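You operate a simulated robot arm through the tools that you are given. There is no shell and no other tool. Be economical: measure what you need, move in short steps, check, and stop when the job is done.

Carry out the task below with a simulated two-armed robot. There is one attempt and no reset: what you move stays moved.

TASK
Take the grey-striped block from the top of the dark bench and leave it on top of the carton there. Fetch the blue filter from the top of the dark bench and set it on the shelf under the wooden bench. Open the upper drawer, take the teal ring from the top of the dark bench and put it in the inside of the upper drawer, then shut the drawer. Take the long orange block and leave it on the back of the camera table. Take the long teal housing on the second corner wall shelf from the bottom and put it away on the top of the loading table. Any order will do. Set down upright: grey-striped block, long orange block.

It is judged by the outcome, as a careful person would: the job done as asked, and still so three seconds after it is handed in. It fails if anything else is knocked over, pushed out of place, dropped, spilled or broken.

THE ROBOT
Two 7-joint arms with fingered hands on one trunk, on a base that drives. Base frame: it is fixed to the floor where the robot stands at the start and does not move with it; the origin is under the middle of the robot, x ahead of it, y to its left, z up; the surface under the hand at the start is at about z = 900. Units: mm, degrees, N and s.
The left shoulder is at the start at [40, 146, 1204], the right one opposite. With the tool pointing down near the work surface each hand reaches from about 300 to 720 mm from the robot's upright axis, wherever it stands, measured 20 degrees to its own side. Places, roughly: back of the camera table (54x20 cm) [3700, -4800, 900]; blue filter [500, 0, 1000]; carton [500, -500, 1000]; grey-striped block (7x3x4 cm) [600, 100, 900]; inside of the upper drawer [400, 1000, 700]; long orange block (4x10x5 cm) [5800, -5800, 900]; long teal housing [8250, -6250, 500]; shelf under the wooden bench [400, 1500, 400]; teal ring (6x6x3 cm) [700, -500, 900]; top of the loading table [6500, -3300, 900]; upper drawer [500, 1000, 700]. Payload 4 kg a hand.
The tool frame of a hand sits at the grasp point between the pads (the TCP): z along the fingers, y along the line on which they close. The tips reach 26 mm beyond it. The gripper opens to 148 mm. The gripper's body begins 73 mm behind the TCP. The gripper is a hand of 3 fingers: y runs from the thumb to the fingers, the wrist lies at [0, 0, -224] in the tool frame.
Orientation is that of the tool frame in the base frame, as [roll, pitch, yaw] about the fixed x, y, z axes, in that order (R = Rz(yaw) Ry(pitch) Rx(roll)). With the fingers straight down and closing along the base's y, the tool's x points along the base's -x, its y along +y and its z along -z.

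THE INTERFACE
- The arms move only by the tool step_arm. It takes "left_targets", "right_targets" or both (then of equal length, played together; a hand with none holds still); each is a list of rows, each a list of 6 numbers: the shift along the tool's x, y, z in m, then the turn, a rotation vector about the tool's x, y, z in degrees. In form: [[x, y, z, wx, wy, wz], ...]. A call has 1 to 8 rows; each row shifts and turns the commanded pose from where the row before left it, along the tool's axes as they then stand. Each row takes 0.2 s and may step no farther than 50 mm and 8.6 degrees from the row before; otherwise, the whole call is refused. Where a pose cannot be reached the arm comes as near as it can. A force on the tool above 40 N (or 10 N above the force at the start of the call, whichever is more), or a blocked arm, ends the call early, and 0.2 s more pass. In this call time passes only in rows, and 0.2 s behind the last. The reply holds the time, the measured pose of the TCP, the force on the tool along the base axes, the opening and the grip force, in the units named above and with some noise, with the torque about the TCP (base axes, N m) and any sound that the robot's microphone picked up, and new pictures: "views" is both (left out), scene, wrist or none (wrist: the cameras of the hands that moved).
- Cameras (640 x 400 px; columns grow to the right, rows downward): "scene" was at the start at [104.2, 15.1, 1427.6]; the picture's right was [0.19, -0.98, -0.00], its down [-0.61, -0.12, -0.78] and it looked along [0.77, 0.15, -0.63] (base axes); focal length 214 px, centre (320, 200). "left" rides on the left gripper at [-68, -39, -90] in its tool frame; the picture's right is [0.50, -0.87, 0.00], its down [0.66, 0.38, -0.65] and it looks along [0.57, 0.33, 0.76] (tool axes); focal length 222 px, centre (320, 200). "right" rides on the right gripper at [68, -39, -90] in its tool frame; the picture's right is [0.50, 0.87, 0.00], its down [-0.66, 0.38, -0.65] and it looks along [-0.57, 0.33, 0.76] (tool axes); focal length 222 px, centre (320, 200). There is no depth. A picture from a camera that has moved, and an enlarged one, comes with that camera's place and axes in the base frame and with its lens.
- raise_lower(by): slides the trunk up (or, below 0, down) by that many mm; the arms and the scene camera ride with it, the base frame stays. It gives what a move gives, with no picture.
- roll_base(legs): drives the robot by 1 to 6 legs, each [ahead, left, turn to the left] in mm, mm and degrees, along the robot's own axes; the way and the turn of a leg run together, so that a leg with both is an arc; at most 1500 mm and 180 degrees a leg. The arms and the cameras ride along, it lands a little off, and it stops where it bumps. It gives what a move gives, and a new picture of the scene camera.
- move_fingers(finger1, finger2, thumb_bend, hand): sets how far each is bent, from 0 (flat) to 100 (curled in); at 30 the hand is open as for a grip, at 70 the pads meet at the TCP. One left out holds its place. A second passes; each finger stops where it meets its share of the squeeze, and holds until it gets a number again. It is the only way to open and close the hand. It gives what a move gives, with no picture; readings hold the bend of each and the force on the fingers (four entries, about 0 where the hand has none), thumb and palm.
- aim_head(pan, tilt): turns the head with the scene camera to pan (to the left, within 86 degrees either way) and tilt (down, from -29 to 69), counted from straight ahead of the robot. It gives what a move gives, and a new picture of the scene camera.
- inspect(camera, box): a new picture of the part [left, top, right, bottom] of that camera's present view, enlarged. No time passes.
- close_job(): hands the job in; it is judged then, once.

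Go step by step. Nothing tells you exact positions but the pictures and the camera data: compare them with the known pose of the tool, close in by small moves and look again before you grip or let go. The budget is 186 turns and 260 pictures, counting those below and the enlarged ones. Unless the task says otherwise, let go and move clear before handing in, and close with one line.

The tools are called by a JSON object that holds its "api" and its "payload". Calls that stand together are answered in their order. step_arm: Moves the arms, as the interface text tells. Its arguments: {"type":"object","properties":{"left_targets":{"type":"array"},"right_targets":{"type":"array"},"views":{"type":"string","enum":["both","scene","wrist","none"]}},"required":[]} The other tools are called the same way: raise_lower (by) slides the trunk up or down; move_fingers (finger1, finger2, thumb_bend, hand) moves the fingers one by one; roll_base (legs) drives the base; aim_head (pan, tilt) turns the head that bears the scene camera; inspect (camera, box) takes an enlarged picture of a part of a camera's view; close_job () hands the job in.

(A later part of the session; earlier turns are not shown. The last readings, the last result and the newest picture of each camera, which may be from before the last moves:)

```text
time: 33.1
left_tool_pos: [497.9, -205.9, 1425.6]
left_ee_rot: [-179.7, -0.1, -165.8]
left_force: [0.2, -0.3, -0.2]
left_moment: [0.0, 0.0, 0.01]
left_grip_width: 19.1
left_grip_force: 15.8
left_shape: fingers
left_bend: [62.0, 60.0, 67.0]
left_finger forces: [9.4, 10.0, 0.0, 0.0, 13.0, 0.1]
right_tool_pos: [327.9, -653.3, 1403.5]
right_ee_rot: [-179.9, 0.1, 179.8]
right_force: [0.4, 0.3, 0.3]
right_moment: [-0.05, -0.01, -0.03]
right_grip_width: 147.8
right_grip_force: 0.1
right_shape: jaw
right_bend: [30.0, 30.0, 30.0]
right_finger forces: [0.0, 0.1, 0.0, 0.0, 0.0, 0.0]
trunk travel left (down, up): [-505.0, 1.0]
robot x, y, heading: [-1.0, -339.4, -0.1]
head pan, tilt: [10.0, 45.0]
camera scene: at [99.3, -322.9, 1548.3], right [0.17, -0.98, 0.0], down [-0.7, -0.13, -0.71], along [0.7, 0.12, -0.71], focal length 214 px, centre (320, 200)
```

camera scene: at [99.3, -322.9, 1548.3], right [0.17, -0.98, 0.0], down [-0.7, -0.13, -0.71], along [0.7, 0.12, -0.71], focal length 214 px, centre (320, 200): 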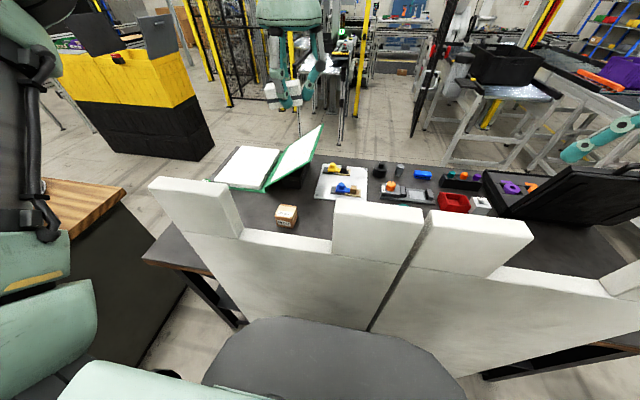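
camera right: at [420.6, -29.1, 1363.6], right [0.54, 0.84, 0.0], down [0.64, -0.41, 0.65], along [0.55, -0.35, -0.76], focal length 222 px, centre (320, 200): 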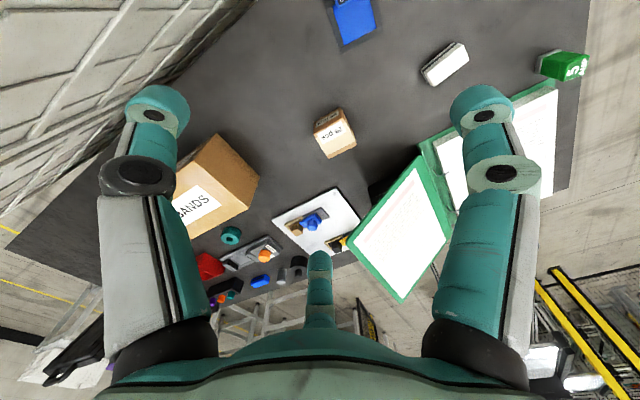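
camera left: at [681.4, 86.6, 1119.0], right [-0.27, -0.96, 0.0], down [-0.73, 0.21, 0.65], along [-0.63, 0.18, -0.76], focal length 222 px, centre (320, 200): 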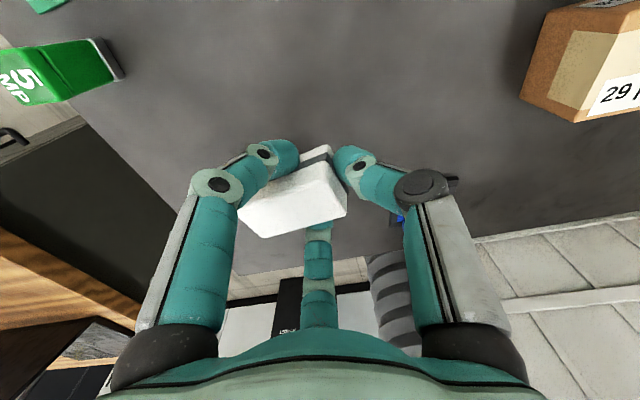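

{"api": "roll_base", "payload": {"legs": [[0, -215, 0]]}}

{"api": "aim_head", "payload": {"pan": 25, "tilt": 40}}

{"api": "inspect", "payload": {"camera": "left", "box": [0, 0, 640, 400]}}

```text
time: 34.7
left_tool_pos: [498.3, -419.0, 1425.5]
left_ee_rot: [-179.6, -0.1, -165.9]
left_force: [0.6, 0.2, -0.5]
left_moment: [-0.07, -0.02, -0.01]
left_grip_width: 19.1
left_grip_force: 16.6
left_shape: fingers
left_bend: [62.0, 60.0, 67.0]
left_finger forces: [9.5, 10.0, 0.0, 0.1, 13.0, 0.0]
right_tool_pos: [328.3, -866.3, 1403.8]
right_ee_rot: [-179.8, 0.1, 179.7]
right_force: [0.7, 0.1, 0.4]
right_moment: [-0.03, 0.01, -0.02]
right_grip_width: 147.7
right_grip_force: 0.1
right_shape: jaw
right_bend: [30.0, 30.0, 30.0]
right_finger forces: [0.0, 0.1, 0.0, 0.1, 0.0, 0.1]
trunk travel left (down, up): [-505.0, 1.0]
robot x, y, heading: [-3.5, -555.5, -0.4]
head pan, tilt: [10.0, 45.0]
camera scene: at [99.0, -534.8, 1548.3], right [0.17, -0.99, 0.0], down [-0.7, -0.12, -0.71], along [0.7, 0.12, -0.71], focal length 214 px, centre (320, 200)
```

scene: 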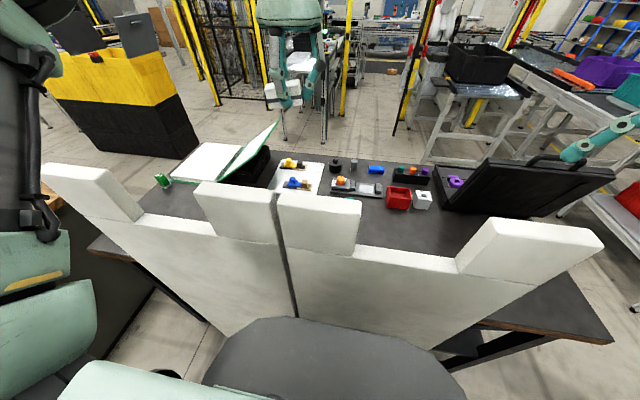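

```text
time: 35.5
left_tool_pos: [498.6, -423.7, 1426.2]
left_ee_rot: [-179.8, 0.1, -165.9]
left_force: [0.2, -0.5, 0.4]
left_moment: [0.0, 0.02, -0.01]
left_grip_width: 19.1
left_grip_force: 15.7
left_shape: fingers
left_bend: [62.0, 60.0, 67.0]
left_finger forces: [9.4, 10.0, 0.0, 0.0, 12.9, 0.1]
right_tool_pos: [327.6, -871.6, 1403.8]
right_ee_rot: [179.9, 0.1, 179.8]
right_force: [-0.3, 0.4, 0.2]
right_moment: [0.01, -0.02, 0.02]
right_grip_width: 147.9
right_grip_force: 0.2
right_shape: jaw
right_bend: [30.0, 30.0, 30.0]
right_finger forces: [0.0, 0.1, 0.0, 0.1, 0.1, 0.1]
trunk travel left (down, up): [-505.0, 1.0]
robot x, y, heading: [-0.8, -552.8, -0.1]
head pan, tilt: [25.0, 40.0]
camera scene: at [96.1, -518.1, 1555.6], right [0.42, -0.91, 0.0], down [-0.58, -0.27, -0.77], along [0.69, 0.32, -0.64], focal length 214 px, centre (320, 200)
```

scene: 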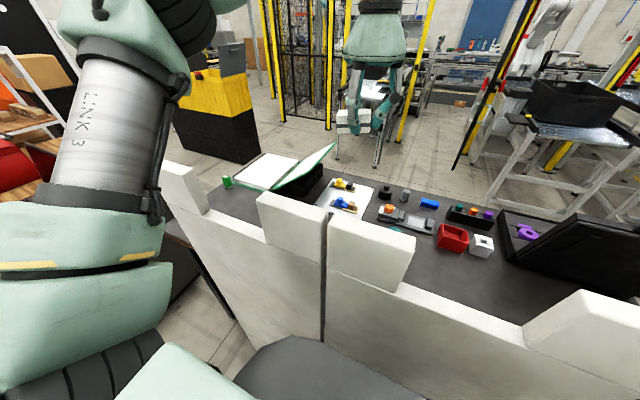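

```text
1.00 times, centred on (320, 200) of left (not enlarged: the box is as wide or as high as the picture)
camera zoom: at [574.2, -444.0, 1517.1], right [-0.27, -0.96, 0.0], down [-0.73, 0.21, 0.65], along [-0.63, 0.18, -0.76], focal length 222 px, centre (320, 200)
```

zoom: 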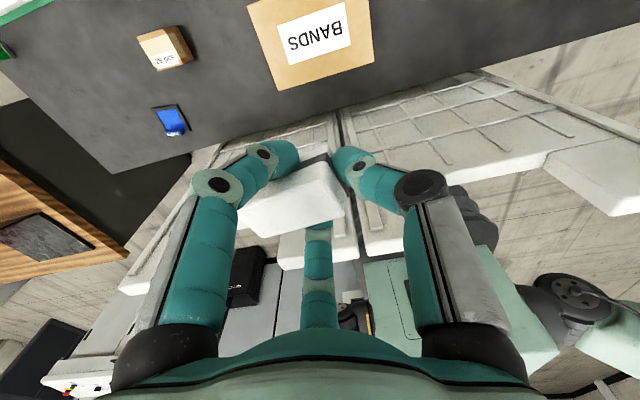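

The carton centre reads about (540,−427). I'll move over it and descend part-way, watching the forearm against the partition.

{"api": "step_arm", "payload": {"left_targets": [[-0.022, -0.006, 0.03, 0, 0, 0], [-0.022, -0.006, 0.03, 0, 0, 0], [0, 0, 0.045, 0, 0, 0], [0, 0, 0.045, 0, 0, 0], [0, 0, 0.04, 0, 0, 0]], "views": "both"}}

```text
time: 36.7
left_tool_pos: [545.9, -425.1, 1235.3]
left_ee_rot: [-179.8, -0.1, -165.9]
left_force: [0.2, -0.1, -0.3]
left_moment: [-0.01, 0.02, 0.0]
left_grip_width: 19.2
left_grip_force: 15.8
left_shape: fingers
left_bend: [62.0, 60.0, 67.0]
left_finger forces: [9.2, 9.7, 0.1, 0.0, 12.9, 0.0]
right_tool_pos: [330.3, -871.0, 1402.9]
right_ee_rot: [-180.0, -0.1, 179.6]
right_force: [0.6, -0.2, -0.7]
right_moment: [0.01, 0.01, -0.01]
right_grip_width: 148.0
right_grip_force: 0.0
right_shape: jaw
right_bend: [30.0, 30.0, 30.0]
right_finger forces: [0.0, 0.1, 0.0, 0.1, 0.1, 0.0]
trunk travel left (down, up): [-505.0, 1.0]
robot x, y, heading: [0.0, -556.6, -0.4]
head pan, tilt: [25.0, 40.0]
camera scene: at [97.8, -518.1, 1555.4], right [0.42, -0.91, 0.0], down [-0.58, -0.27, -0.77], along [0.69, 0.32, -0.64], focal length 214 px, centre (320, 200)
camera left: at [621.4, -446.2, 1326.6], right [-0.27, -0.96, 0.0], down [-0.73, 0.21, 0.65], along [-0.63, 0.18, -0.76], focal length 222 px, centre (320, 200)
```

scene: 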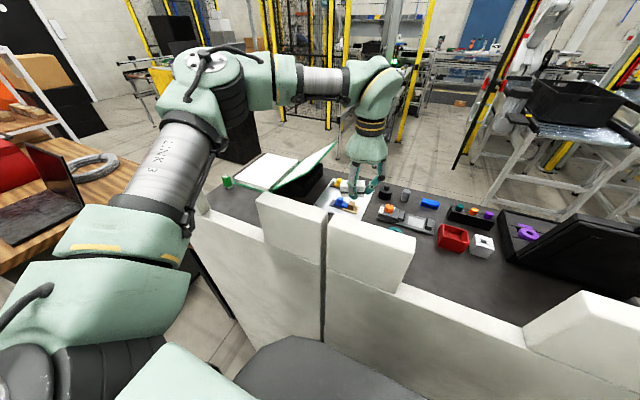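
left: 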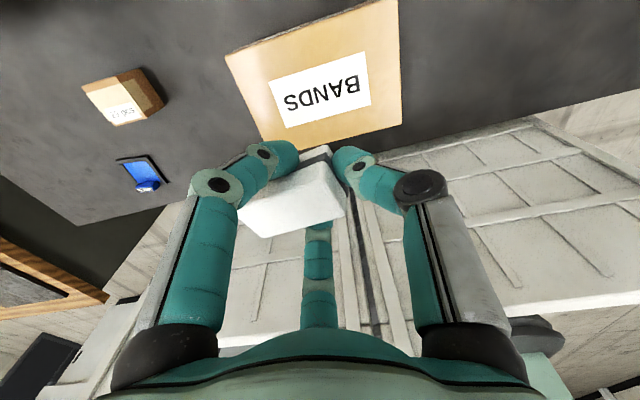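

Forearm is well clear. Descending to just above the carton.

{"api": "step_arm", "payload": {"left_targets": [[0, 0, 0.04, 0, 0, 0], [0, 0, 0.04, 0, 0, 0], [0, 0, 0.04, 0, 0, 0], [0, 0, 0.035, 0, 0, 0]], "views": "both"}}

```text
time: 37.7
left_tool_pos: [545.0, -428.1, 1079.3]
left_ee_rot: [-179.8, -0.1, -165.9]
left_force: [-0.2, -0.4, -0.2]
left_moment: [-0.03, 0.04, 0.01]
left_grip_width: 19.0
left_grip_force: 15.9
left_shape: fingers
left_bend: [62.0, 60.0, 67.0]
left_finger forces: [9.3, 9.7, 0.1, 0.0, 12.8, 0.0]
right_tool_pos: [328.5, -871.9, 1402.5]
right_ee_rot: [-179.9, 0.1, 179.6]
right_force: [-0.4, -0.5, -0.4]
right_moment: [0.0, -0.02, 0.01]
right_grip_width: 147.8
right_grip_force: 0.1
right_shape: jaw
right_bend: [30.0, 30.0, 30.0]
right_finger forces: [0.0, 0.0, 0.1, 0.0, 0.1, 0.0]
trunk travel left (down, up): [-505.0, 1.0]
robot x, y, heading: [-2.3, -557.0, 0.0]
head pan, tilt: [25.0, 40.0]
camera scene: at [96.5, -518.5, 1555.5], right [0.42, -0.91, 0.0], down [-0.58, -0.27, -0.77], along [0.69, 0.32, -0.64], focal length 214 px, centre (320, 200)
camera left: at [619.9, -447.8, 1170.4], right [-0.27, -0.96, 0.0], down [-0.73, 0.21, 0.65], along [-0.63, 0.18, -0.76], focal length 222 px, centre (320, 200)
```

scene: 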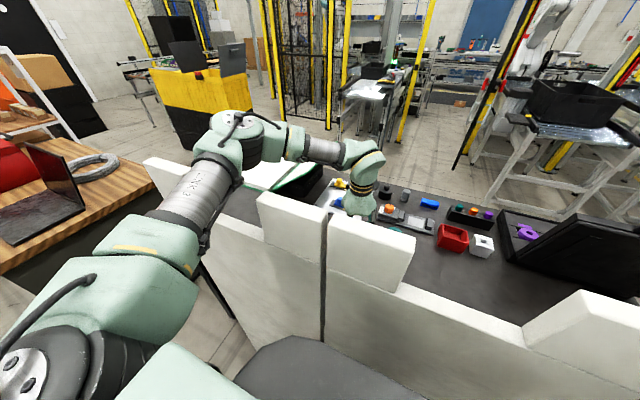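
left: 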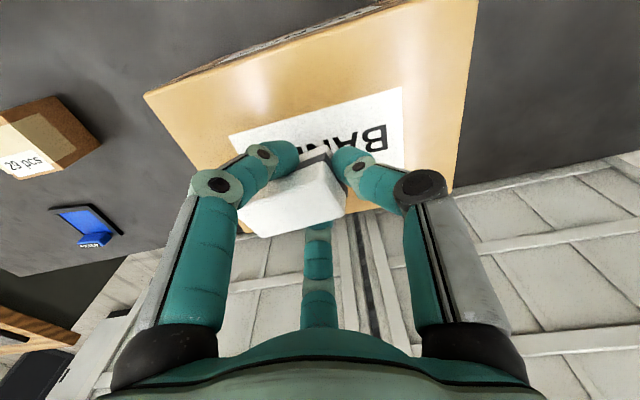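

{"api": "step_arm", "payload": {"left_targets": [[0, 0, 0.015, 0, 0, 0]], "views": "none"}}

{"api": "step_arm", "payload": {"left_targets": [[0, 0, 0.004, 0, 0, 0]], "views": "none"}}

{"api": "step_arm", "payload": {"left_targets": [[0, 0, 0.003, 0, 0, 0]], "views": "wrist"}}

```text
time: 38.1
left_tool_pos: [545.5, -426.5, 1065.5]
left_ee_rot: [-179.9, 0.0, -165.9]
left_force: [-1.1, 1.0, -0.6]
left_moment: [-0.01, -0.01, 0.0]
left_grip_width: 18.9
left_grip_force: 16.2
left_shape: fingers
left_bend: [62.0, 60.0, 67.0]
left_finger forces: [9.4, 9.7, 0.1, 0.0, 12.7, 0.1]
right_tool_pos: [327.0, -872.2, 1401.5]
right_ee_rot: [-180.0, 0.2, 179.7]
right_force: [-1.1, -0.2, 0.2]
right_moment: [-0.02, 0.01, 0.02]
right_grip_width: 147.9
right_grip_force: 0.0
right_shape: jaw
right_bend: [30.0, 30.0, 30.0]
right_finger forces: [0.0, 0.0, 0.0, 0.1, 0.0, 0.0]
trunk travel left (down, up): [-505.0, 1.0]
robot x, y, heading: [-1.9, -548.7, -0.1]
head pan, tilt: [25.0, 40.0]
```

```text
time: 38.5
left_tool_pos: [544.2, -426.4, 1059.6]
left_ee_rot: [-179.7, -0.1, -165.9]
left_force: [-0.3, 0.1, -1.1]
left_moment: [-0.02, -0.01, 0.03]
left_grip_width: 18.8
left_grip_force: 16.0
left_shape: fingers
left_bend: [62.0, 60.0, 67.0]
left_finger forces: [9.3, 9.7, 0.0, 0.1, 12.8, 0.1]
right_tool_pos: [326.6, -871.2, 1402.2]
right_ee_rot: [-179.9, 0.1, 179.7]
right_force: [0.7, 0.2, -0.5]
right_moment: [0.0, 0.02, -0.01]
right_grip_width: 148.1
right_grip_force: 0.0
right_shape: jaw
right_bend: [30.0, 30.0, 30.0]
right_finger forces: [0.1, 0.1, 0.0, 0.0, 0.0, 0.0]
trunk travel left (down, up): [-505.0, 1.0]
robot x, y, heading: [-1.2, -552.8, -0.2]
head pan, tilt: [25.0, 40.0]
```

```text
time: 38.9
left_tool_pos: [545.7, -426.6, 1059.1]
left_ee_rot: [-179.8, 0.0, -165.9]
left_force: [-0.2, 0.0, 0.2]
left_moment: [0.04, 0.05, -0.01]
left_grip_width: 18.7
left_grip_force: 16.3
left_shape: fingers
left_bend: [62.0, 60.0, 67.0]
left_finger forces: [9.5, 10.2, 0.0, 0.1, 12.8, 0.1]
right_tool_pos: [327.2, -871.3, 1402.2]
right_ee_rot: [-180.0, 0.0, 179.6]
right_force: [0.1, 0.7, -0.3]
right_moment: [-0.01, -0.03, -0.01]
right_grip_width: 147.5
right_grip_force: 0.0
right_shape: jaw
right_bend: [30.0, 30.0, 30.0]
right_finger forces: [0.1, 0.1, 0.0, 0.1, 0.0, 0.0]
trunk travel left (down, up): [-505.0, 1.0]
robot x, y, heading: [-4.9, -550.2, -0.2]
head pan, tilt: [25.0, 40.0]
camera left: at [619.9, -447.5, 1150.0], right [-0.27, -0.96, 0.0], down [-0.73, 0.21, 0.65], along [-0.63, 0.18, -0.76], focal length 222 px, centre (320, 200)
```

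left: 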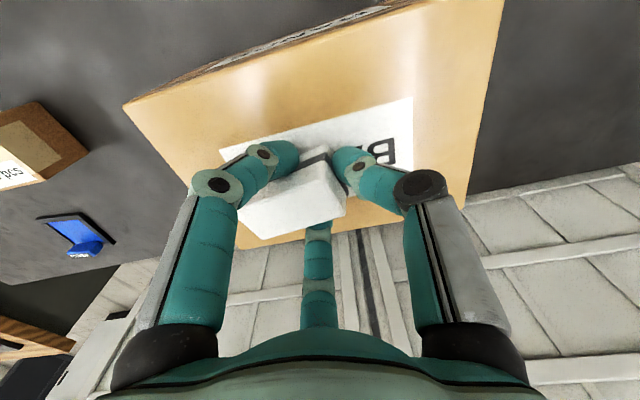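

{"api": "step_arm", "payload": {"left_targets": [[0, 0, 0.003, 0, 0, 0]], "views": "none"}}

{"api": "step_arm", "payload": {"left_targets": [[0, 0, 0.003, 0, 0, 0]], "views": "none"}}

```text
time: 39.3
left_tool_pos: [544.4, -426.3, 1056.3]
left_ee_rot: [-179.8, 0.0, -166.0]
left_force: [0.5, -1.4, 3.3]
left_moment: [0.12, 0.1, -0.01]
left_grip_width: 18.9
left_grip_force: 17.6
left_shape: fingers
left_bend: [62.0, 61.0, 67.0]
left_finger forces: [10.3, 11.1, 0.0, 0.0, 13.6, 0.1]
right_tool_pos: [327.6, -871.4, 1402.1]
right_ee_rot: [-180.0, 0.1, 179.7]
right_force: [-0.1, 0.4, 1.1]
right_moment: [-0.02, -0.04, -0.05]
right_grip_width: 147.8
right_grip_force: 0.0
right_shape: jaw
right_bend: [30.0, 30.0, 30.0]
right_finger forces: [0.2, 0.0, 0.0, 0.0, 0.0, 0.0]
trunk travel left (down, up): [-505.0, 1.0]
robot x, y, heading: [-3.0, -552.3, 0.0]
head pan, tilt: [25.0, 40.0]
```

```text
time: 39.7
left_tool_pos: [545.5, -426.8, 1052.9]
left_ee_rot: [-179.9, 0.2, -165.9]
left_force: [-0.3, -2.0, 5.4]
left_moment: [0.15, 0.07, 0.0]
left_grip_width: 18.8
left_grip_force: 17.6
left_shape: fingers
left_bend: [62.0, 61.0, 67.0]
left_finger forces: [10.7, 11.1, 0.0, 0.0, 13.3, 0.0]
right_tool_pos: [327.3, -871.9, 1402.7]
right_ee_rot: [-180.0, 0.0, 179.7]
right_force: [0.8, -0.1, -0.5]
right_moment: [-0.03, -0.01, 0.0]
right_grip_width: 148.0
right_grip_force: 0.1
right_shape: jaw
right_bend: [30.0, 30.0, 30.0]
right_finger forces: [0.0, 0.0, 0.0, 0.0, 0.2, 0.1]
trunk travel left (down, up): [-505.0, 1.0]
robot x, y, heading: [-1.5, -554.7, 0.1]
head pan, tilt: [25.0, 40.0]
```

Contact made. Release slightly, raise a little, then open fully.

{"api": "move_fingers", "payload": {"hand": "left", "finger1": 57, "finger2": 56, "thumb_bend": 60}}

{"api": "step_arm", "payload": {"left_targets": [[0, 0, -0.006, 0, 0, 0]], "views": "wrist"}}

{"api": "move_fingers", "payload": {"hand": "left", "finger1": 30, "finger2": 30, "thumb_bend": 30}}

{"api": "step_arm", "payload": {"left_targets": [[0, 0, -0.03, 0, 0, 0], [0, 0, -0.04, 0, 0, 0], [0, 0, -0.04, 0, 0, 0]], "views": "wrist"}}

```text
time: 40.7
left_tool_pos: [545.3, -425.8, 1054.0]
left_ee_rot: [-179.8, 0.0, -165.9]
left_force: [0.0, -1.1, 7.4]
left_moment: [0.12, -0.01, -0.02]
left_grip_width: 32.9
left_grip_force: 3.7
left_shape: fingers
left_bend: [58.0, 58.0, 60.0]
left_finger forces: [4.5, 2.6, 0.0, 0.0, 0.0, 0.0]
right_tool_pos: [327.3, -872.0, 1402.8]
right_ee_rot: [179.9, 0.2, 179.7]
right_force: [-0.3, -0.6, 0.0]
right_moment: [-0.01, -0.01, -0.01]
right_grip_width: 147.9
right_grip_force: 0.0
right_shape: jaw
right_bend: [30.0, 30.0, 30.0]
right_finger forces: [0.1, 0.0, 0.0, 0.0, 0.1, 0.0]
trunk travel left (down, up): [-505.0, 1.0]
robot x, y, heading: [-4.2, -554.7, 0.1]
head pan, tilt: [25.0, 40.0]
```

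```text
time: 41.1
left_tool_pos: [544.3, -424.1, 1057.4]
left_ee_rot: [-179.8, -0.2, -165.9]
left_force: [0.3, -0.1, 0.5]
left_moment: [0.02, 0.03, 0.02]
left_grip_width: 35.6
left_grip_force: 0.1
left_shape: fingers
left_bend: [56.0, 56.0, 60.0]
left_finger forces: [0.1, 0.0, 0.0, 0.0, 0.0, 0.1]
right_tool_pos: [328.0, -871.0, 1403.5]
right_ee_rot: [-179.9, 0.1, 179.7]
right_force: [-0.5, 0.3, 0.3]
right_moment: [0.02, 0.0, 0.0]
right_grip_width: 147.8
right_grip_force: 0.0
right_shape: jaw
right_bend: [30.0, 30.0, 30.0]
right_finger forces: [0.0, 0.0, 0.1, 0.1, 0.1, 0.0]
trunk travel left (down, up): [-505.0, 1.0]
robot x, y, heading: [-0.2, -551.6, -0.1]
head pan, tilt: [25.0, 40.0]
camera left: at [620.6, -446.3, 1148.2], right [-0.27, -0.96, 0.0], down [-0.73, 0.21, 0.65], along [-0.63, 0.18, -0.76], focal length 222 px, centre (320, 200)
```

left: 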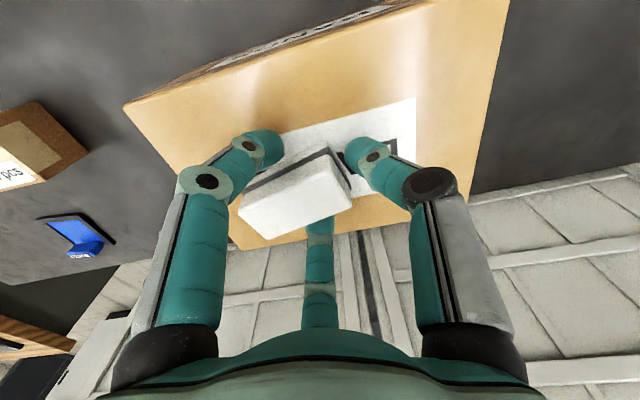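

```text
time: 42.1
left_tool_pos: [545.2, -426.4, 1058.1]
left_ee_rot: [-179.8, 0.0, -165.9]
left_force: [0.0, 0.1, 0.6]
left_moment: [0.0, 0.01, -0.03]
left_grip_width: 126.6
left_grip_force: 0.0
left_shape: fingers
left_bend: [30.0, 30.0, 30.0]
left_finger forces: [0.0, 0.1, 0.1, 0.0, 0.1, 0.1]
right_tool_pos: [328.1, -871.0, 1402.9]
right_ee_rot: [180.0, 0.0, 179.8]
right_force: [-0.5, 0.5, 0.0]
right_moment: [0.03, 0.01, 0.0]
right_grip_width: 148.1
right_grip_force: 0.2
right_shape: jaw
right_bend: [30.0, 30.0, 30.0]
right_finger forces: [0.0, 0.1, 0.0, 0.1, 0.1, 0.0]
trunk travel left (down, up): [-505.0, 1.0]
robot x, y, heading: [0.8, -553.8, -0.1]
head pan, tilt: [25.0, 40.0]
```

```text
time: 42.9
left_tool_pos: [544.0, -426.5, 1168.9]
left_ee_rot: [-179.8, 0.1, -165.9]
left_force: [1.4, -0.6, 0.4]
left_moment: [0.03, -0.01, -0.01]
left_grip_width: 126.6
left_grip_force: 0.0
left_shape: fingers
left_bend: [30.0, 30.0, 30.0]
left_finger forces: [0.1, 0.0, 0.0, 0.0, 0.1, 0.0]
right_tool_pos: [327.3, -871.4, 1402.2]
right_ee_rot: [-180.0, 0.3, 179.8]
right_force: [-0.5, -0.7, 0.8]
right_moment: [0.05, 0.0, -0.02]
right_grip_width: 148.3
right_grip_force: 0.0
right_shape: jaw
right_bend: [30.0, 30.0, 30.0]
right_finger forces: [0.0, 0.1, 0.1, 0.0, 0.0, 0.0]
trunk travel left (down, up): [-505.0, 1.0]
robot x, y, heading: [-4.2, -554.0, -0.2]
head pan, tilt: [25.0, 40.0]
camera left: at [619.4, -447.6, 1261.2], right [-0.27, -0.96, 0.0], down [-0.73, 0.21, 0.65], along [-0.63, 0.18, -0.76], focal length 222 px, centre (320, 200)
```

left: 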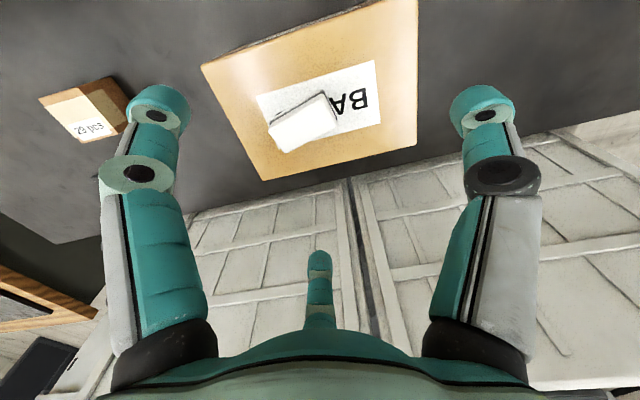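

The striped block stands on the carton. The teal ring at (724,−554) needs the bench's far side for a vertical grip, so I'll retract the left arm and look for a route round the right end.

{"api": "step_arm", "payload": {"left_targets": [[0, 0, -0.045, 0, 0, 2], [0, 0, -0.045, 0, 0, 2], [0, 0, -0.045, 0, 0, 2], [0, 0, -0.045, 0, 0, 2], [0, 0, -0.045, 0, 0, 2], [0.045, 0.01, 0, 0, 0, 2], [0.045, 0.01, 0, 0, 0, 2], [0.045, 0.01, 0, 0, 0, 0]], "views": "none"}}

{"api": "aim_head", "payload": {"pan": -80, "tilt": 35}}

{"api": "aim_head", "payload": {"pan": -40, "tilt": 20}}

```text
time: 44.7
left_tool_pos: [406.2, -398.2, 1393.2]
left_ee_rot: [-179.7, 0.1, -179.9]
left_force: [0.0, -0.2, 0.2]
left_moment: [0.03, 0.02, 0.0]
left_grip_width: 126.7
left_grip_force: 0.0
left_shape: fingers
left_bend: [30.0, 30.0, 30.0]
left_finger forces: [0.1, 0.1, 0.0, 0.0, 0.0, 0.0]
right_tool_pos: [325.7, -870.1, 1403.3]
right_ee_rot: [180.0, 0.1, 179.6]
right_force: [0.6, -0.3, -0.9]
right_moment: [-0.03, -0.01, -0.01]
right_grip_width: 147.9
right_grip_force: 0.1
right_shape: jaw
right_bend: [30.0, 30.0, 30.0]
right_finger forces: [0.0, 0.1, 0.1, 0.0, 0.0, 0.1]
trunk travel left (down, up): [-505.0, 1.0]
robot x, y, heading: [-0.9, -548.9, -0.1]
head pan, tilt: [25.0, 40.0]
```

```text
time: 46.5
left_tool_pos: [407.1, -397.7, 1394.7]
left_ee_rot: [-179.9, -0.1, -179.8]
left_force: [-0.3, -0.1, 0.3]
left_moment: [0.01, -0.01, 0.04]
left_grip_width: 126.6
left_grip_force: 0.0
left_shape: fingers
left_bend: [30.0, 30.0, 30.0]
left_finger forces: [0.1, 0.1, 0.0, 0.1, 0.1, 0.0]
right_tool_pos: [327.7, -871.2, 1401.6]
right_ee_rot: [180.0, 0.1, 179.7]
right_force: [-0.4, -0.7, 0.2]
right_moment: [-0.02, 0.0, 0.02]
right_grip_width: 147.9
right_grip_force: 0.0
right_shape: jaw
right_bend: [30.0, 30.0, 30.0]
right_finger forces: [0.0, 0.0, 0.0, 0.1, 0.0, 0.0]
trunk travel left (down, up): [-505.0, 1.0]
robot x, y, heading: [-0.5, -553.6, -0.2]
head pan, tilt: [-80.0, 35.0]
camera scene: at [33.9, -641.1, 1563.2], right [-0.99, -0.17, 0.0], down [-0.1, 0.56, -0.82], along [0.14, -0.81, -0.57], focal length 214 px, centre (320, 200)
```

scene: 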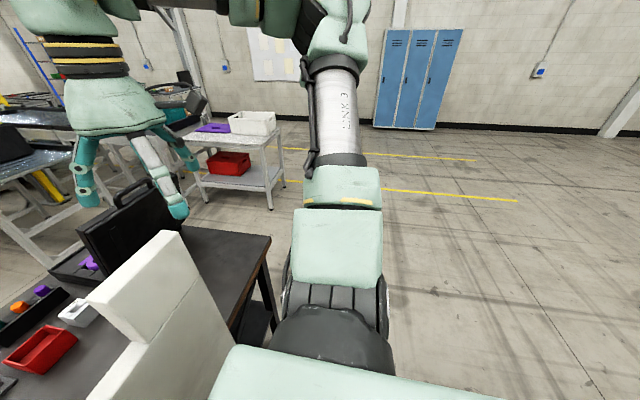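

```text
time: 47.6
left_tool_pos: [407.4, -398.0, 1393.3]
left_ee_rot: [-179.8, 0.0, -179.9]
left_force: [-0.2, 0.2, 0.5]
left_moment: [-0.03, -0.01, 0.02]
left_grip_width: 126.7
left_grip_force: 0.0
left_shape: fingers
left_bend: [30.0, 30.0, 30.0]
left_finger forces: [0.0, 0.0, 0.1, 0.0, 0.0, 0.0]
right_tool_pos: [326.5, -871.7, 1402.7]
right_ee_rot: [-179.9, 0.2, 179.7]
right_force: [0.3, 0.1, -0.2]
right_moment: [0.03, -0.01, 0.0]
right_grip_width: 147.7
right_grip_force: 0.0
right_shape: jaw
right_bend: [30.0, 30.0, 30.0]
right_finger forces: [0.1, 0.0, 0.0, 0.1, 0.0, 0.0]
trunk travel left (down, up): [-505.0, 1.0]
robot x, y, heading: [-1.4, -552.8, -0.1]
head pan, tilt: [-40.0, 20.0]
camera scene: at [89.9, -614.5, 1587.0], right [-0.65, -0.76, 0.0], down [-0.26, 0.22, -0.94], along [0.72, -0.61, -0.34], focal length 214 px, centre (320, 200)
```

scene: 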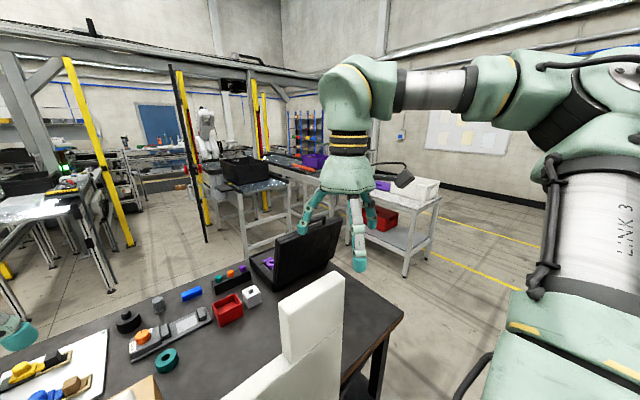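

There's a clear corridor: bench's right end at y≈−1260, a cart beyond y≈−2590, open floor behind the bench. I'll drive round.

{"api": "roll_base", "payload": {"legs": [[-80, 0, 0], [0, -1350, 0], [1480, 0, 0], [280, 0, 0]]}}

```text
time: 63.5
left_tool_pos: [2069.0, -1772.6, 1394.5]
left_ee_rot: [-179.7, 0.2, -179.8]
left_force: [0.1, 0.1, -0.8]
left_moment: [0.01, -0.02, 0.01]
left_grip_width: 126.6
left_grip_force: 0.0
left_shape: fingers
left_bend: [30.0, 30.0, 30.0]
left_finger forces: [0.1, 0.0, 0.0, 0.0, 0.0, 0.1]
right_tool_pos: [1990.7, -2245.0, 1404.1]
right_ee_rot: [180.0, 0.3, 179.8]
right_force: [0.0, 0.2, -0.1]
right_moment: [0.02, -0.02, 0.02]
right_grip_width: 148.1
right_grip_force: 0.0
right_shape: jaw
right_bend: [30.0, 30.0, 30.0]
right_finger forces: [0.0, 0.0, 0.0, 0.0, 0.0, 0.0]
trunk travel left (down, up): [-505.0, 1.0]
robot x, y, heading: [1667.4, -1926.3, 0.2]
head pan, tilt: [-40.0, 20.0]
camera scene: at [1751.5, -1989.3, 1587.3], right [-0.64, -0.77, 0.0], down [-0.26, 0.22, -0.94], along [0.72, -0.6, -0.34], focal length 214 px, centre (320, 200)
```

scene: 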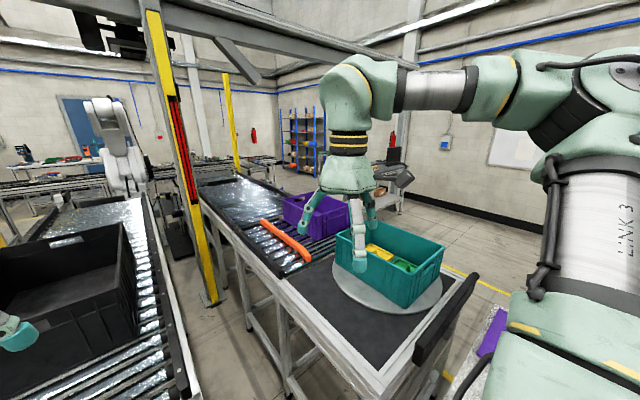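

I'm near the conveyors; back off slightly, strafe left behind the bench, and turn about.

{"api": "roll_base", "payload": {"legs": [[-110, 0, 0], [0, 700, 0]]}}

{"api": "aim_head", "payload": {"pan": 40, "tilt": 40}}

```text
time: 68.1
left_tool_pos: [1957.4, -1085.1, 1393.1]
left_ee_rot: [-179.9, 0.1, -179.5]
left_force: [0.0, 0.1, 0.5]
left_moment: [0.0, -0.02, -0.02]
left_grip_width: 126.2
left_grip_force: 0.0
left_shape: fingers
left_bend: [30.0, 30.0, 30.0]
left_finger forces: [0.0, 0.0, 0.0, 0.1, 0.1, 0.0]
right_tool_pos: [1882.3, -1559.1, 1401.7]
right_ee_rot: [179.9, 0.1, -179.8]
right_force: [0.0, 0.2, -0.2]
right_moment: [-0.03, 0.0, 0.02]
right_grip_width: 147.7
right_grip_force: 0.0
right_shape: jaw
right_bend: [30.0, 30.0, 30.0]
right_finger forces: [0.0, 0.0, 0.0, 0.0, 0.0, 0.1]
trunk travel left (down, up): [-505.0, 1.0]
robot x, y, heading: [1547.5, -1241.6, 0.5]
head pan, tilt: [-40.0, 20.0]
camera scene: at [1642.6, -1304.4, 1586.9], right [-0.64, -0.77, 0.0], down [-0.26, 0.22, -0.94], along [0.72, -0.6, -0.34], focal length 214 px, centre (320, 200)
```

scene: 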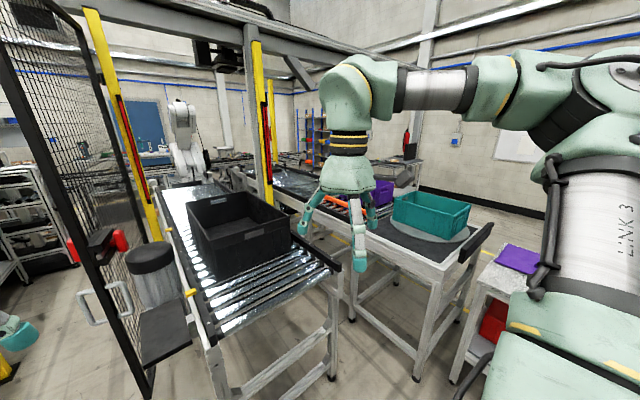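

```text
time: 69.7
left_tool_pos: [1958.3, -1082.6, 1393.2]
left_ee_rot: [-179.8, 0.0, -179.5]
left_force: [0.0, -0.3, -0.4]
left_moment: [-0.01, -0.03, 0.0]
left_grip_width: 127.1
left_grip_force: 0.1
left_shape: fingers
left_bend: [30.0, 30.0, 30.0]
left_finger forces: [0.0, 0.1, 0.0, 0.1, 0.0, 0.1]
right_tool_pos: [1881.1, -1556.9, 1402.2]
right_ee_rot: [-180.0, 0.1, -179.8]
right_force: [0.9, -0.7, -0.2]
right_moment: [0.05, 0.0, -0.05]
right_grip_width: 147.9
right_grip_force: 0.0
right_shape: jaw
right_bend: [30.0, 30.0, 30.0]
right_finger forces: [0.0, 0.0, 0.0, 0.1, 0.0, 0.0]
trunk travel left (down, up): [-505.0, 1.0]
robot x, y, heading: [1548.2, -1240.5, 0.8]
head pan, tilt: [40.0, 40.0]
camera scene: at [1635.6, -1187.6, 1555.6], right [0.65, -0.76, 0.0], down [-0.49, -0.42, -0.77], along [0.58, 0.5, -0.64], focal length 214 px, centre (320, 200)
```

scene: 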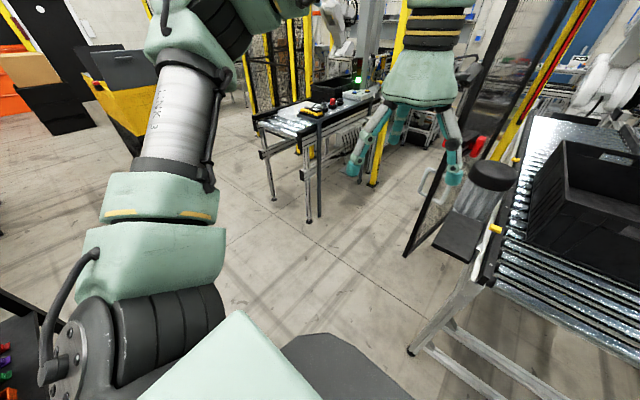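

Clear enough here to turn about, then strafe (robot's right) to line up the right arm with the ring.

{"api": "roll_base", "payload": {"legs": [[0, 0, 90], [0, 0, 90], [0, -530, 0]]}}

{"api": "aim_head", "payload": {"pan": 0, "tilt": 45}}

```text
time: 80.4
left_tool_pos: [1145.1, -866.4, 1393.6]
left_ee_rot: [-179.7, 0.0, -0.6]
left_force: [-0.1, -0.6, 0.0]
left_moment: [0.01, -0.01, -0.01]
left_grip_width: 126.7
left_grip_force: 0.1
left_shape: fingers
left_bend: [30.0, 30.0, 30.0]
left_finger forces: [0.0, 0.0, 0.0, 0.0, 0.1, 0.0]
right_tool_pos: [1230.5, -395.0, 1402.9]
right_ee_rot: [180.0, 0.2, -1.1]
right_force: [-0.1, 0.4, 0.9]
right_moment: [0.0, 0.02, 0.03]
right_grip_width: 148.0
right_grip_force: 0.0
right_shape: jaw
right_bend: [30.0, 30.0, 30.0]
right_finger forces: [0.0, 0.0, 0.1, 0.0, 0.1, 0.1]
trunk travel left (down, up): [-505.0, 1.0]
robot x, y, heading: [1555.3, -715.8, 178.8]
head pan, tilt: [40.0, 40.0]
camera scene: at [1467.7, -771.0, 1555.5], right [-0.63, 0.78, 0.0], down [0.5, 0.41, -0.77], along [-0.59, -0.48, -0.64], focal length 214 px, centre (320, 200)
```

scene: 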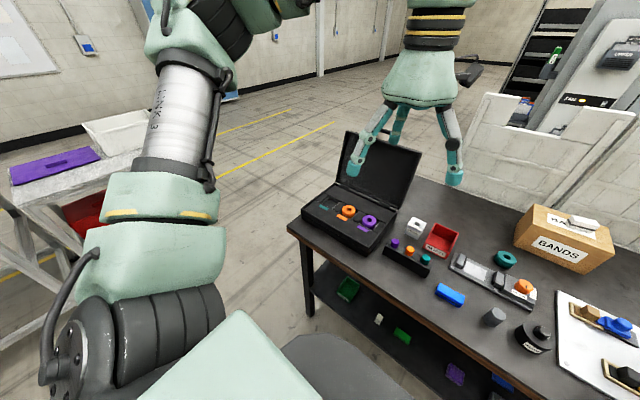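

```text
time: 81.4
left_tool_pos: [1144.4, -864.2, 1393.4]
left_ee_rot: [-179.8, 0.0, -0.6]
left_force: [0.1, 0.9, 0.0]
left_moment: [-0.01, 0.02, 0.0]
left_grip_width: 126.5
left_grip_force: 0.2
left_shape: fingers
left_bend: [30.0, 30.0, 30.0]
left_finger forces: [0.0, 0.0, 0.0, 0.0, 0.0, 0.0]
right_tool_pos: [1230.8, -391.0, 1402.7]
right_ee_rot: [179.9, 0.1, -0.9]
right_force: [0.5, 0.3, -0.1]
right_moment: [0.0, 0.03, 0.02]
right_grip_width: 147.9
right_grip_force: 0.0
right_shape: jaw
right_bend: [30.0, 30.0, 30.0]
right_finger forces: [0.0, 0.1, 0.0, 0.0, 0.1, 0.0]
trunk travel left (down, up): [-505.0, 1.0]
robot x, y, heading: [1553.6, -715.8, 179.1]
head pan, tilt: [0.0, 45.0]
camera scene: at [1452.5, -713.5, 1548.4], right [0.01, 1.0, 0.0], down [0.71, -0.01, -0.71], along [-0.71, 0.01, -0.71], focal length 214 px, centre (320, 200)
```

scene: 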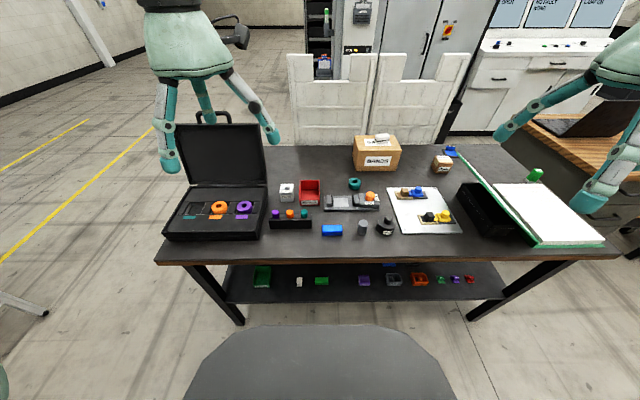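

{"api": "inspect", "payload": {"camera": "scene", "box": [300, 150, 420, 225]}}

```text
5.33 times, centred on (360, 188) of scene
camera zoom: at [1452.5, -713.5, 1548.4], right [0.01, 1.0, 0.0], down [0.71, -0.01, -0.71], along [-0.71, 0.01, -0.71], focal length 1144 px, centre (107, 267)
```

zoom: 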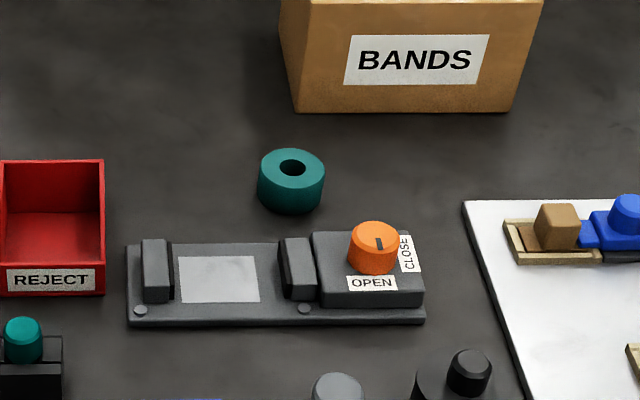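

Ring is at about (718,−549), with a switch unit 34 mm nearer me and the carton 80 mm beyond. I'll lower the trunk, drive up to the bench, and turn the right hand so its thumb faces the carton.

{"api": "raise_lower", "payload": {"by": -130}}

{"api": "roll_base", "payload": {"legs": [[150, 0, 0.9]]}}

{"api": "step_arm", "payload": {"right_targets": [[0, 0, 0, 0, 0, -8.5], [0, 0, 0, 0, 0, -8.5], [0, 0, 0, 0, 0, -8.5], [0, 0, 0, 0, 0, -8.5], [0, 0, 0, 0, 0, -8.5], [0, 0, 0, 0, 0, -8.5], [0, 0, 0, 0, 0, -8.5], [0, 0, 0, 0, 0, -8.5]], "views": "wrist"}}

```text
time: 83.0
left_tool_pos: [1145.1, -863.8, 1263.8]
left_ee_rot: [-179.8, 0.0, -0.6]
left_force: [0.4, -0.4, 0.0]
left_moment: [-0.01, -0.01, -0.01]
left_grip_width: 126.6
left_grip_force: 0.0
left_shape: fingers
left_bend: [30.0, 30.0, 30.0]
left_finger forces: [0.1, 0.0, 0.1, 0.0, 0.0, 0.1]
right_tool_pos: [1230.6, -393.0, 1274.1]
right_ee_rot: [-179.9, 0.1, -1.1]
right_force: [0.2, 0.8, -0.7]
right_moment: [0.0, -0.02, 0.03]
right_grip_width: 147.9
right_grip_force: 0.0
right_shape: jaw
right_bend: [30.0, 30.0, 30.0]
right_finger forces: [0.0, 0.0, 0.1, 0.1, 0.0, 0.1]
trunk travel left (down, up): [-375.0, 131.0]
robot x, y, heading: [1558.4, -711.8, 179.1]
head pan, tilt: [0.0, 45.0]
```

```text
time: 84.4
left_tool_pos: [998.2, -869.7, 1264.5]
left_ee_rot: [-179.8, 0.2, 0.1]
left_force: [0.8, -0.3, 0.1]
left_moment: [-0.01, 0.02, -0.03]
left_grip_width: 126.7
left_grip_force: 0.1
left_shape: fingers
left_bend: [30.0, 30.0, 30.0]
left_finger forces: [0.0, 0.0, 0.1, 0.0, 0.0, 0.0]
right_tool_pos: [1075.4, -395.5, 1273.9]
right_ee_rot: [-179.9, 0.2, -0.2]
right_force: [0.4, -0.5, -0.4]
right_moment: [-0.01, -0.01, 0.0]
right_grip_width: 147.9
right_grip_force: 0.0
right_shape: jaw
right_bend: [30.0, 30.0, 30.0]
right_finger forces: [0.0, 0.0, 0.0, 0.1, 0.0, 0.0]
trunk travel left (down, up): [-375.0, 131.0]
robot x, y, heading: [1404.4, -716.3, -179.8]
head pan, tilt: [0.0, 45.0]
camera scene: at [1304.3, -713.8, 1418.6], right [0.0, 1.0, 0.0], down [0.71, 0.0, -0.71], along [-0.71, 0.0, -0.71], focal length 214 px, centre (320, 200)
```

scene: 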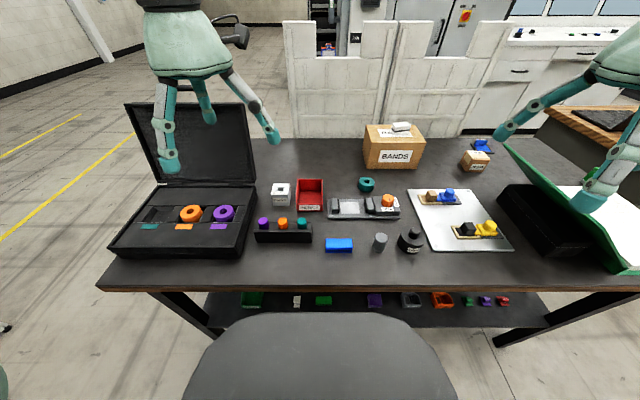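

```text
time: 86.2
left_tool_pos: [995.2, -868.1, 1264.0]
left_ee_rot: [-179.8, 0.1, 0.2]
left_force: [0.1, -1.1, -0.2]
left_moment: [0.0, 0.01, 0.02]
left_grip_width: 126.8
left_grip_force: 0.1
left_shape: fingers
left_bend: [30.0, 30.0, 30.0]
left_finger forces: [0.0, 0.1, 0.0, 0.0, 0.1, 0.1]
right_tool_pos: [1074.4, -395.0, 1272.7]
right_ee_rot: [-179.8, 0.0, 68.0]
right_force: [0.0, 0.3, -0.4]
right_moment: [-0.02, 0.01, 0.01]
right_grip_width: 148.0
right_grip_force: 0.0
right_shape: jaw
right_bend: [30.0, 30.0, 30.0]
right_finger forces: [0.0, 0.0, 0.1, 0.1, 0.1, 0.0]
trunk travel left (down, up): [-375.0, 131.0]
robot x, y, heading: [1404.7, -713.9, -179.7]
head pan, tilt: [0.0, 45.0]
camera right: at [1064.3, -319.9, 1363.5], right [0.99, 0.14, 0.0], down [0.11, -0.75, 0.65], along [0.09, -0.65, -0.76], focal length 222 px, centre (320, 200)
```

right: 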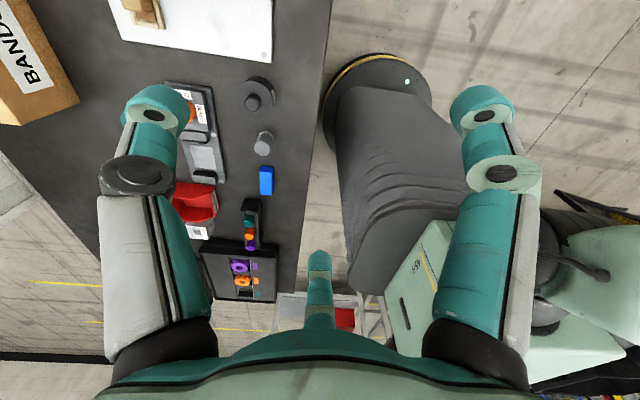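

The base is a disk of ~272 mm radius, so I have ~60 mm spare. Finishing the turn and moving above the ring.

{"api": "step_arm", "payload": {"right_targets": [[0, 0, 0, 0, 0, -7.3], [0, 0, 0, 0, 0, -7.3], [0, 0, 0, 0, 0, -7.4], [-0.019, -0.044, 0.01, 0, 0, 0], [-0.019, -0.044, 0.01, 0, 0, 0], [-0.019, -0.044, 0.01, 0, 0, 0], [-0.019, -0.044, 0.01, 0, 0, 0], [-0.019, -0.044, 0.01, 0, 0, 0]], "views": "none"}}

{"api": "step_arm", "payload": {"right_targets": [[-0.019, -0.044, 0.01, 0, 0, 0], [-0.019, -0.044, 0.01, 0, 0, 0], [-0.019, -0.044, 0.01, 0, 0, 0], [0, 0, 0.03, 0, 0, 0]], "views": "both"}}

```text
time: 88.0
left_tool_pos: [992.6, -869.3, 1262.2]
left_ee_rot: [-179.8, 0.0, 0.3]
left_force: [-0.7, 0.1, -0.3]
left_moment: [-0.02, 0.01, 0.04]
left_grip_width: 127.0
left_grip_force: 0.1
left_shape: fingers
left_bend: [30.0, 30.0, 30.0]
left_finger forces: [0.0, 0.1, 0.0, 0.1, 0.0, 0.1]
right_tool_pos: [860.3, -475.8, 1221.4]
right_ee_rot: [180.0, 0.0, 90.0]
right_force: [0.2, -0.6, -0.4]
right_moment: [0.0, -0.03, -0.01]
right_grip_width: 148.0
right_grip_force: 0.0
right_shape: jaw
right_bend: [30.0, 30.0, 30.0]
right_finger forces: [0.0, 0.1, 0.0, 0.0, 0.1, 0.0]
right hand out of reach, approached as far as the arm can: row 8
trunk travel left (down, up): [-375.0, 131.0]
robot x, y, heading: [1402.8, -712.3, 179.9]
head pan, tilt: [0.0, 45.0]
```

```text
time: 89.0
left_tool_pos: [995.2, -869.1, 1262.9]
left_ee_rot: [-179.8, -0.1, 0.2]
left_force: [0.7, -1.0, 0.5]
left_moment: [0.0, -0.02, 0.03]
left_grip_width: 126.7
left_grip_force: 0.1
left_shape: fingers
left_bend: [30.0, 30.0, 30.0]
left_finger forces: [0.1, 0.0, 0.0, 0.0, 0.0, 0.1]
right_tool_pos: [857.5, -473.9, 1183.9]
right_ee_rot: [-179.8, 0.1, 89.7]
right_force: [-0.2, -0.5, -0.5]
right_moment: [0.0, -0.01, 0.02]
right_grip_width: 147.7
right_grip_force: 0.0
right_shape: jaw
right_bend: [30.0, 30.0, 30.0]
right_finger forces: [0.0, 0.1, 0.1, 0.0, 0.0, 0.1]
right hand out of reach, approached as far as the arm can: row 1, 2, 3
trunk travel left (down, up): [-375.0, 131.0]
robot x, y, heading: [1400.5, -708.4, -179.8]
head pan, tilt: [0.0, 45.0]
camera scene: at [1300.7, -713.4, 1418.3], right [0.0, 1.0, 0.0], down [0.71, 0.0, -0.71], along [-0.71, 0.0, -0.71], focal length 214 px, centre (320, 200)
camera right: at [820.7, -407.7, 1274.8], right [0.87, 0.5, 0.0], down [0.38, -0.66, 0.65], along [0.32, -0.57, -0.76], focal length 222 px, centre (320, 200)
```

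scene: 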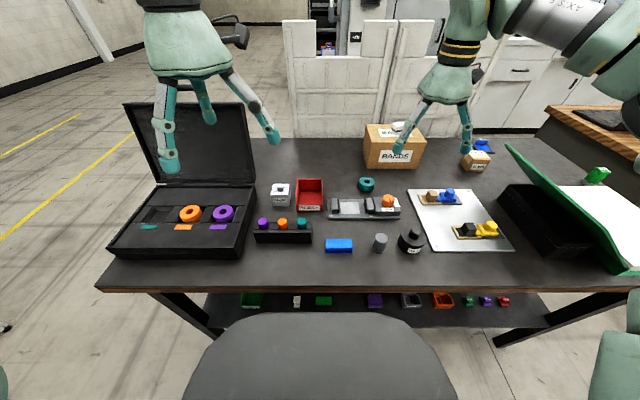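
right: 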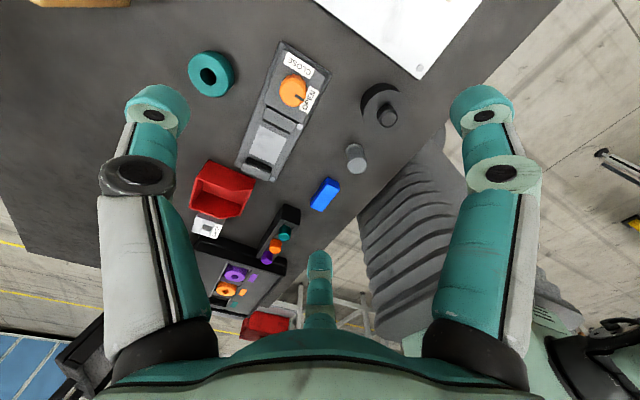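

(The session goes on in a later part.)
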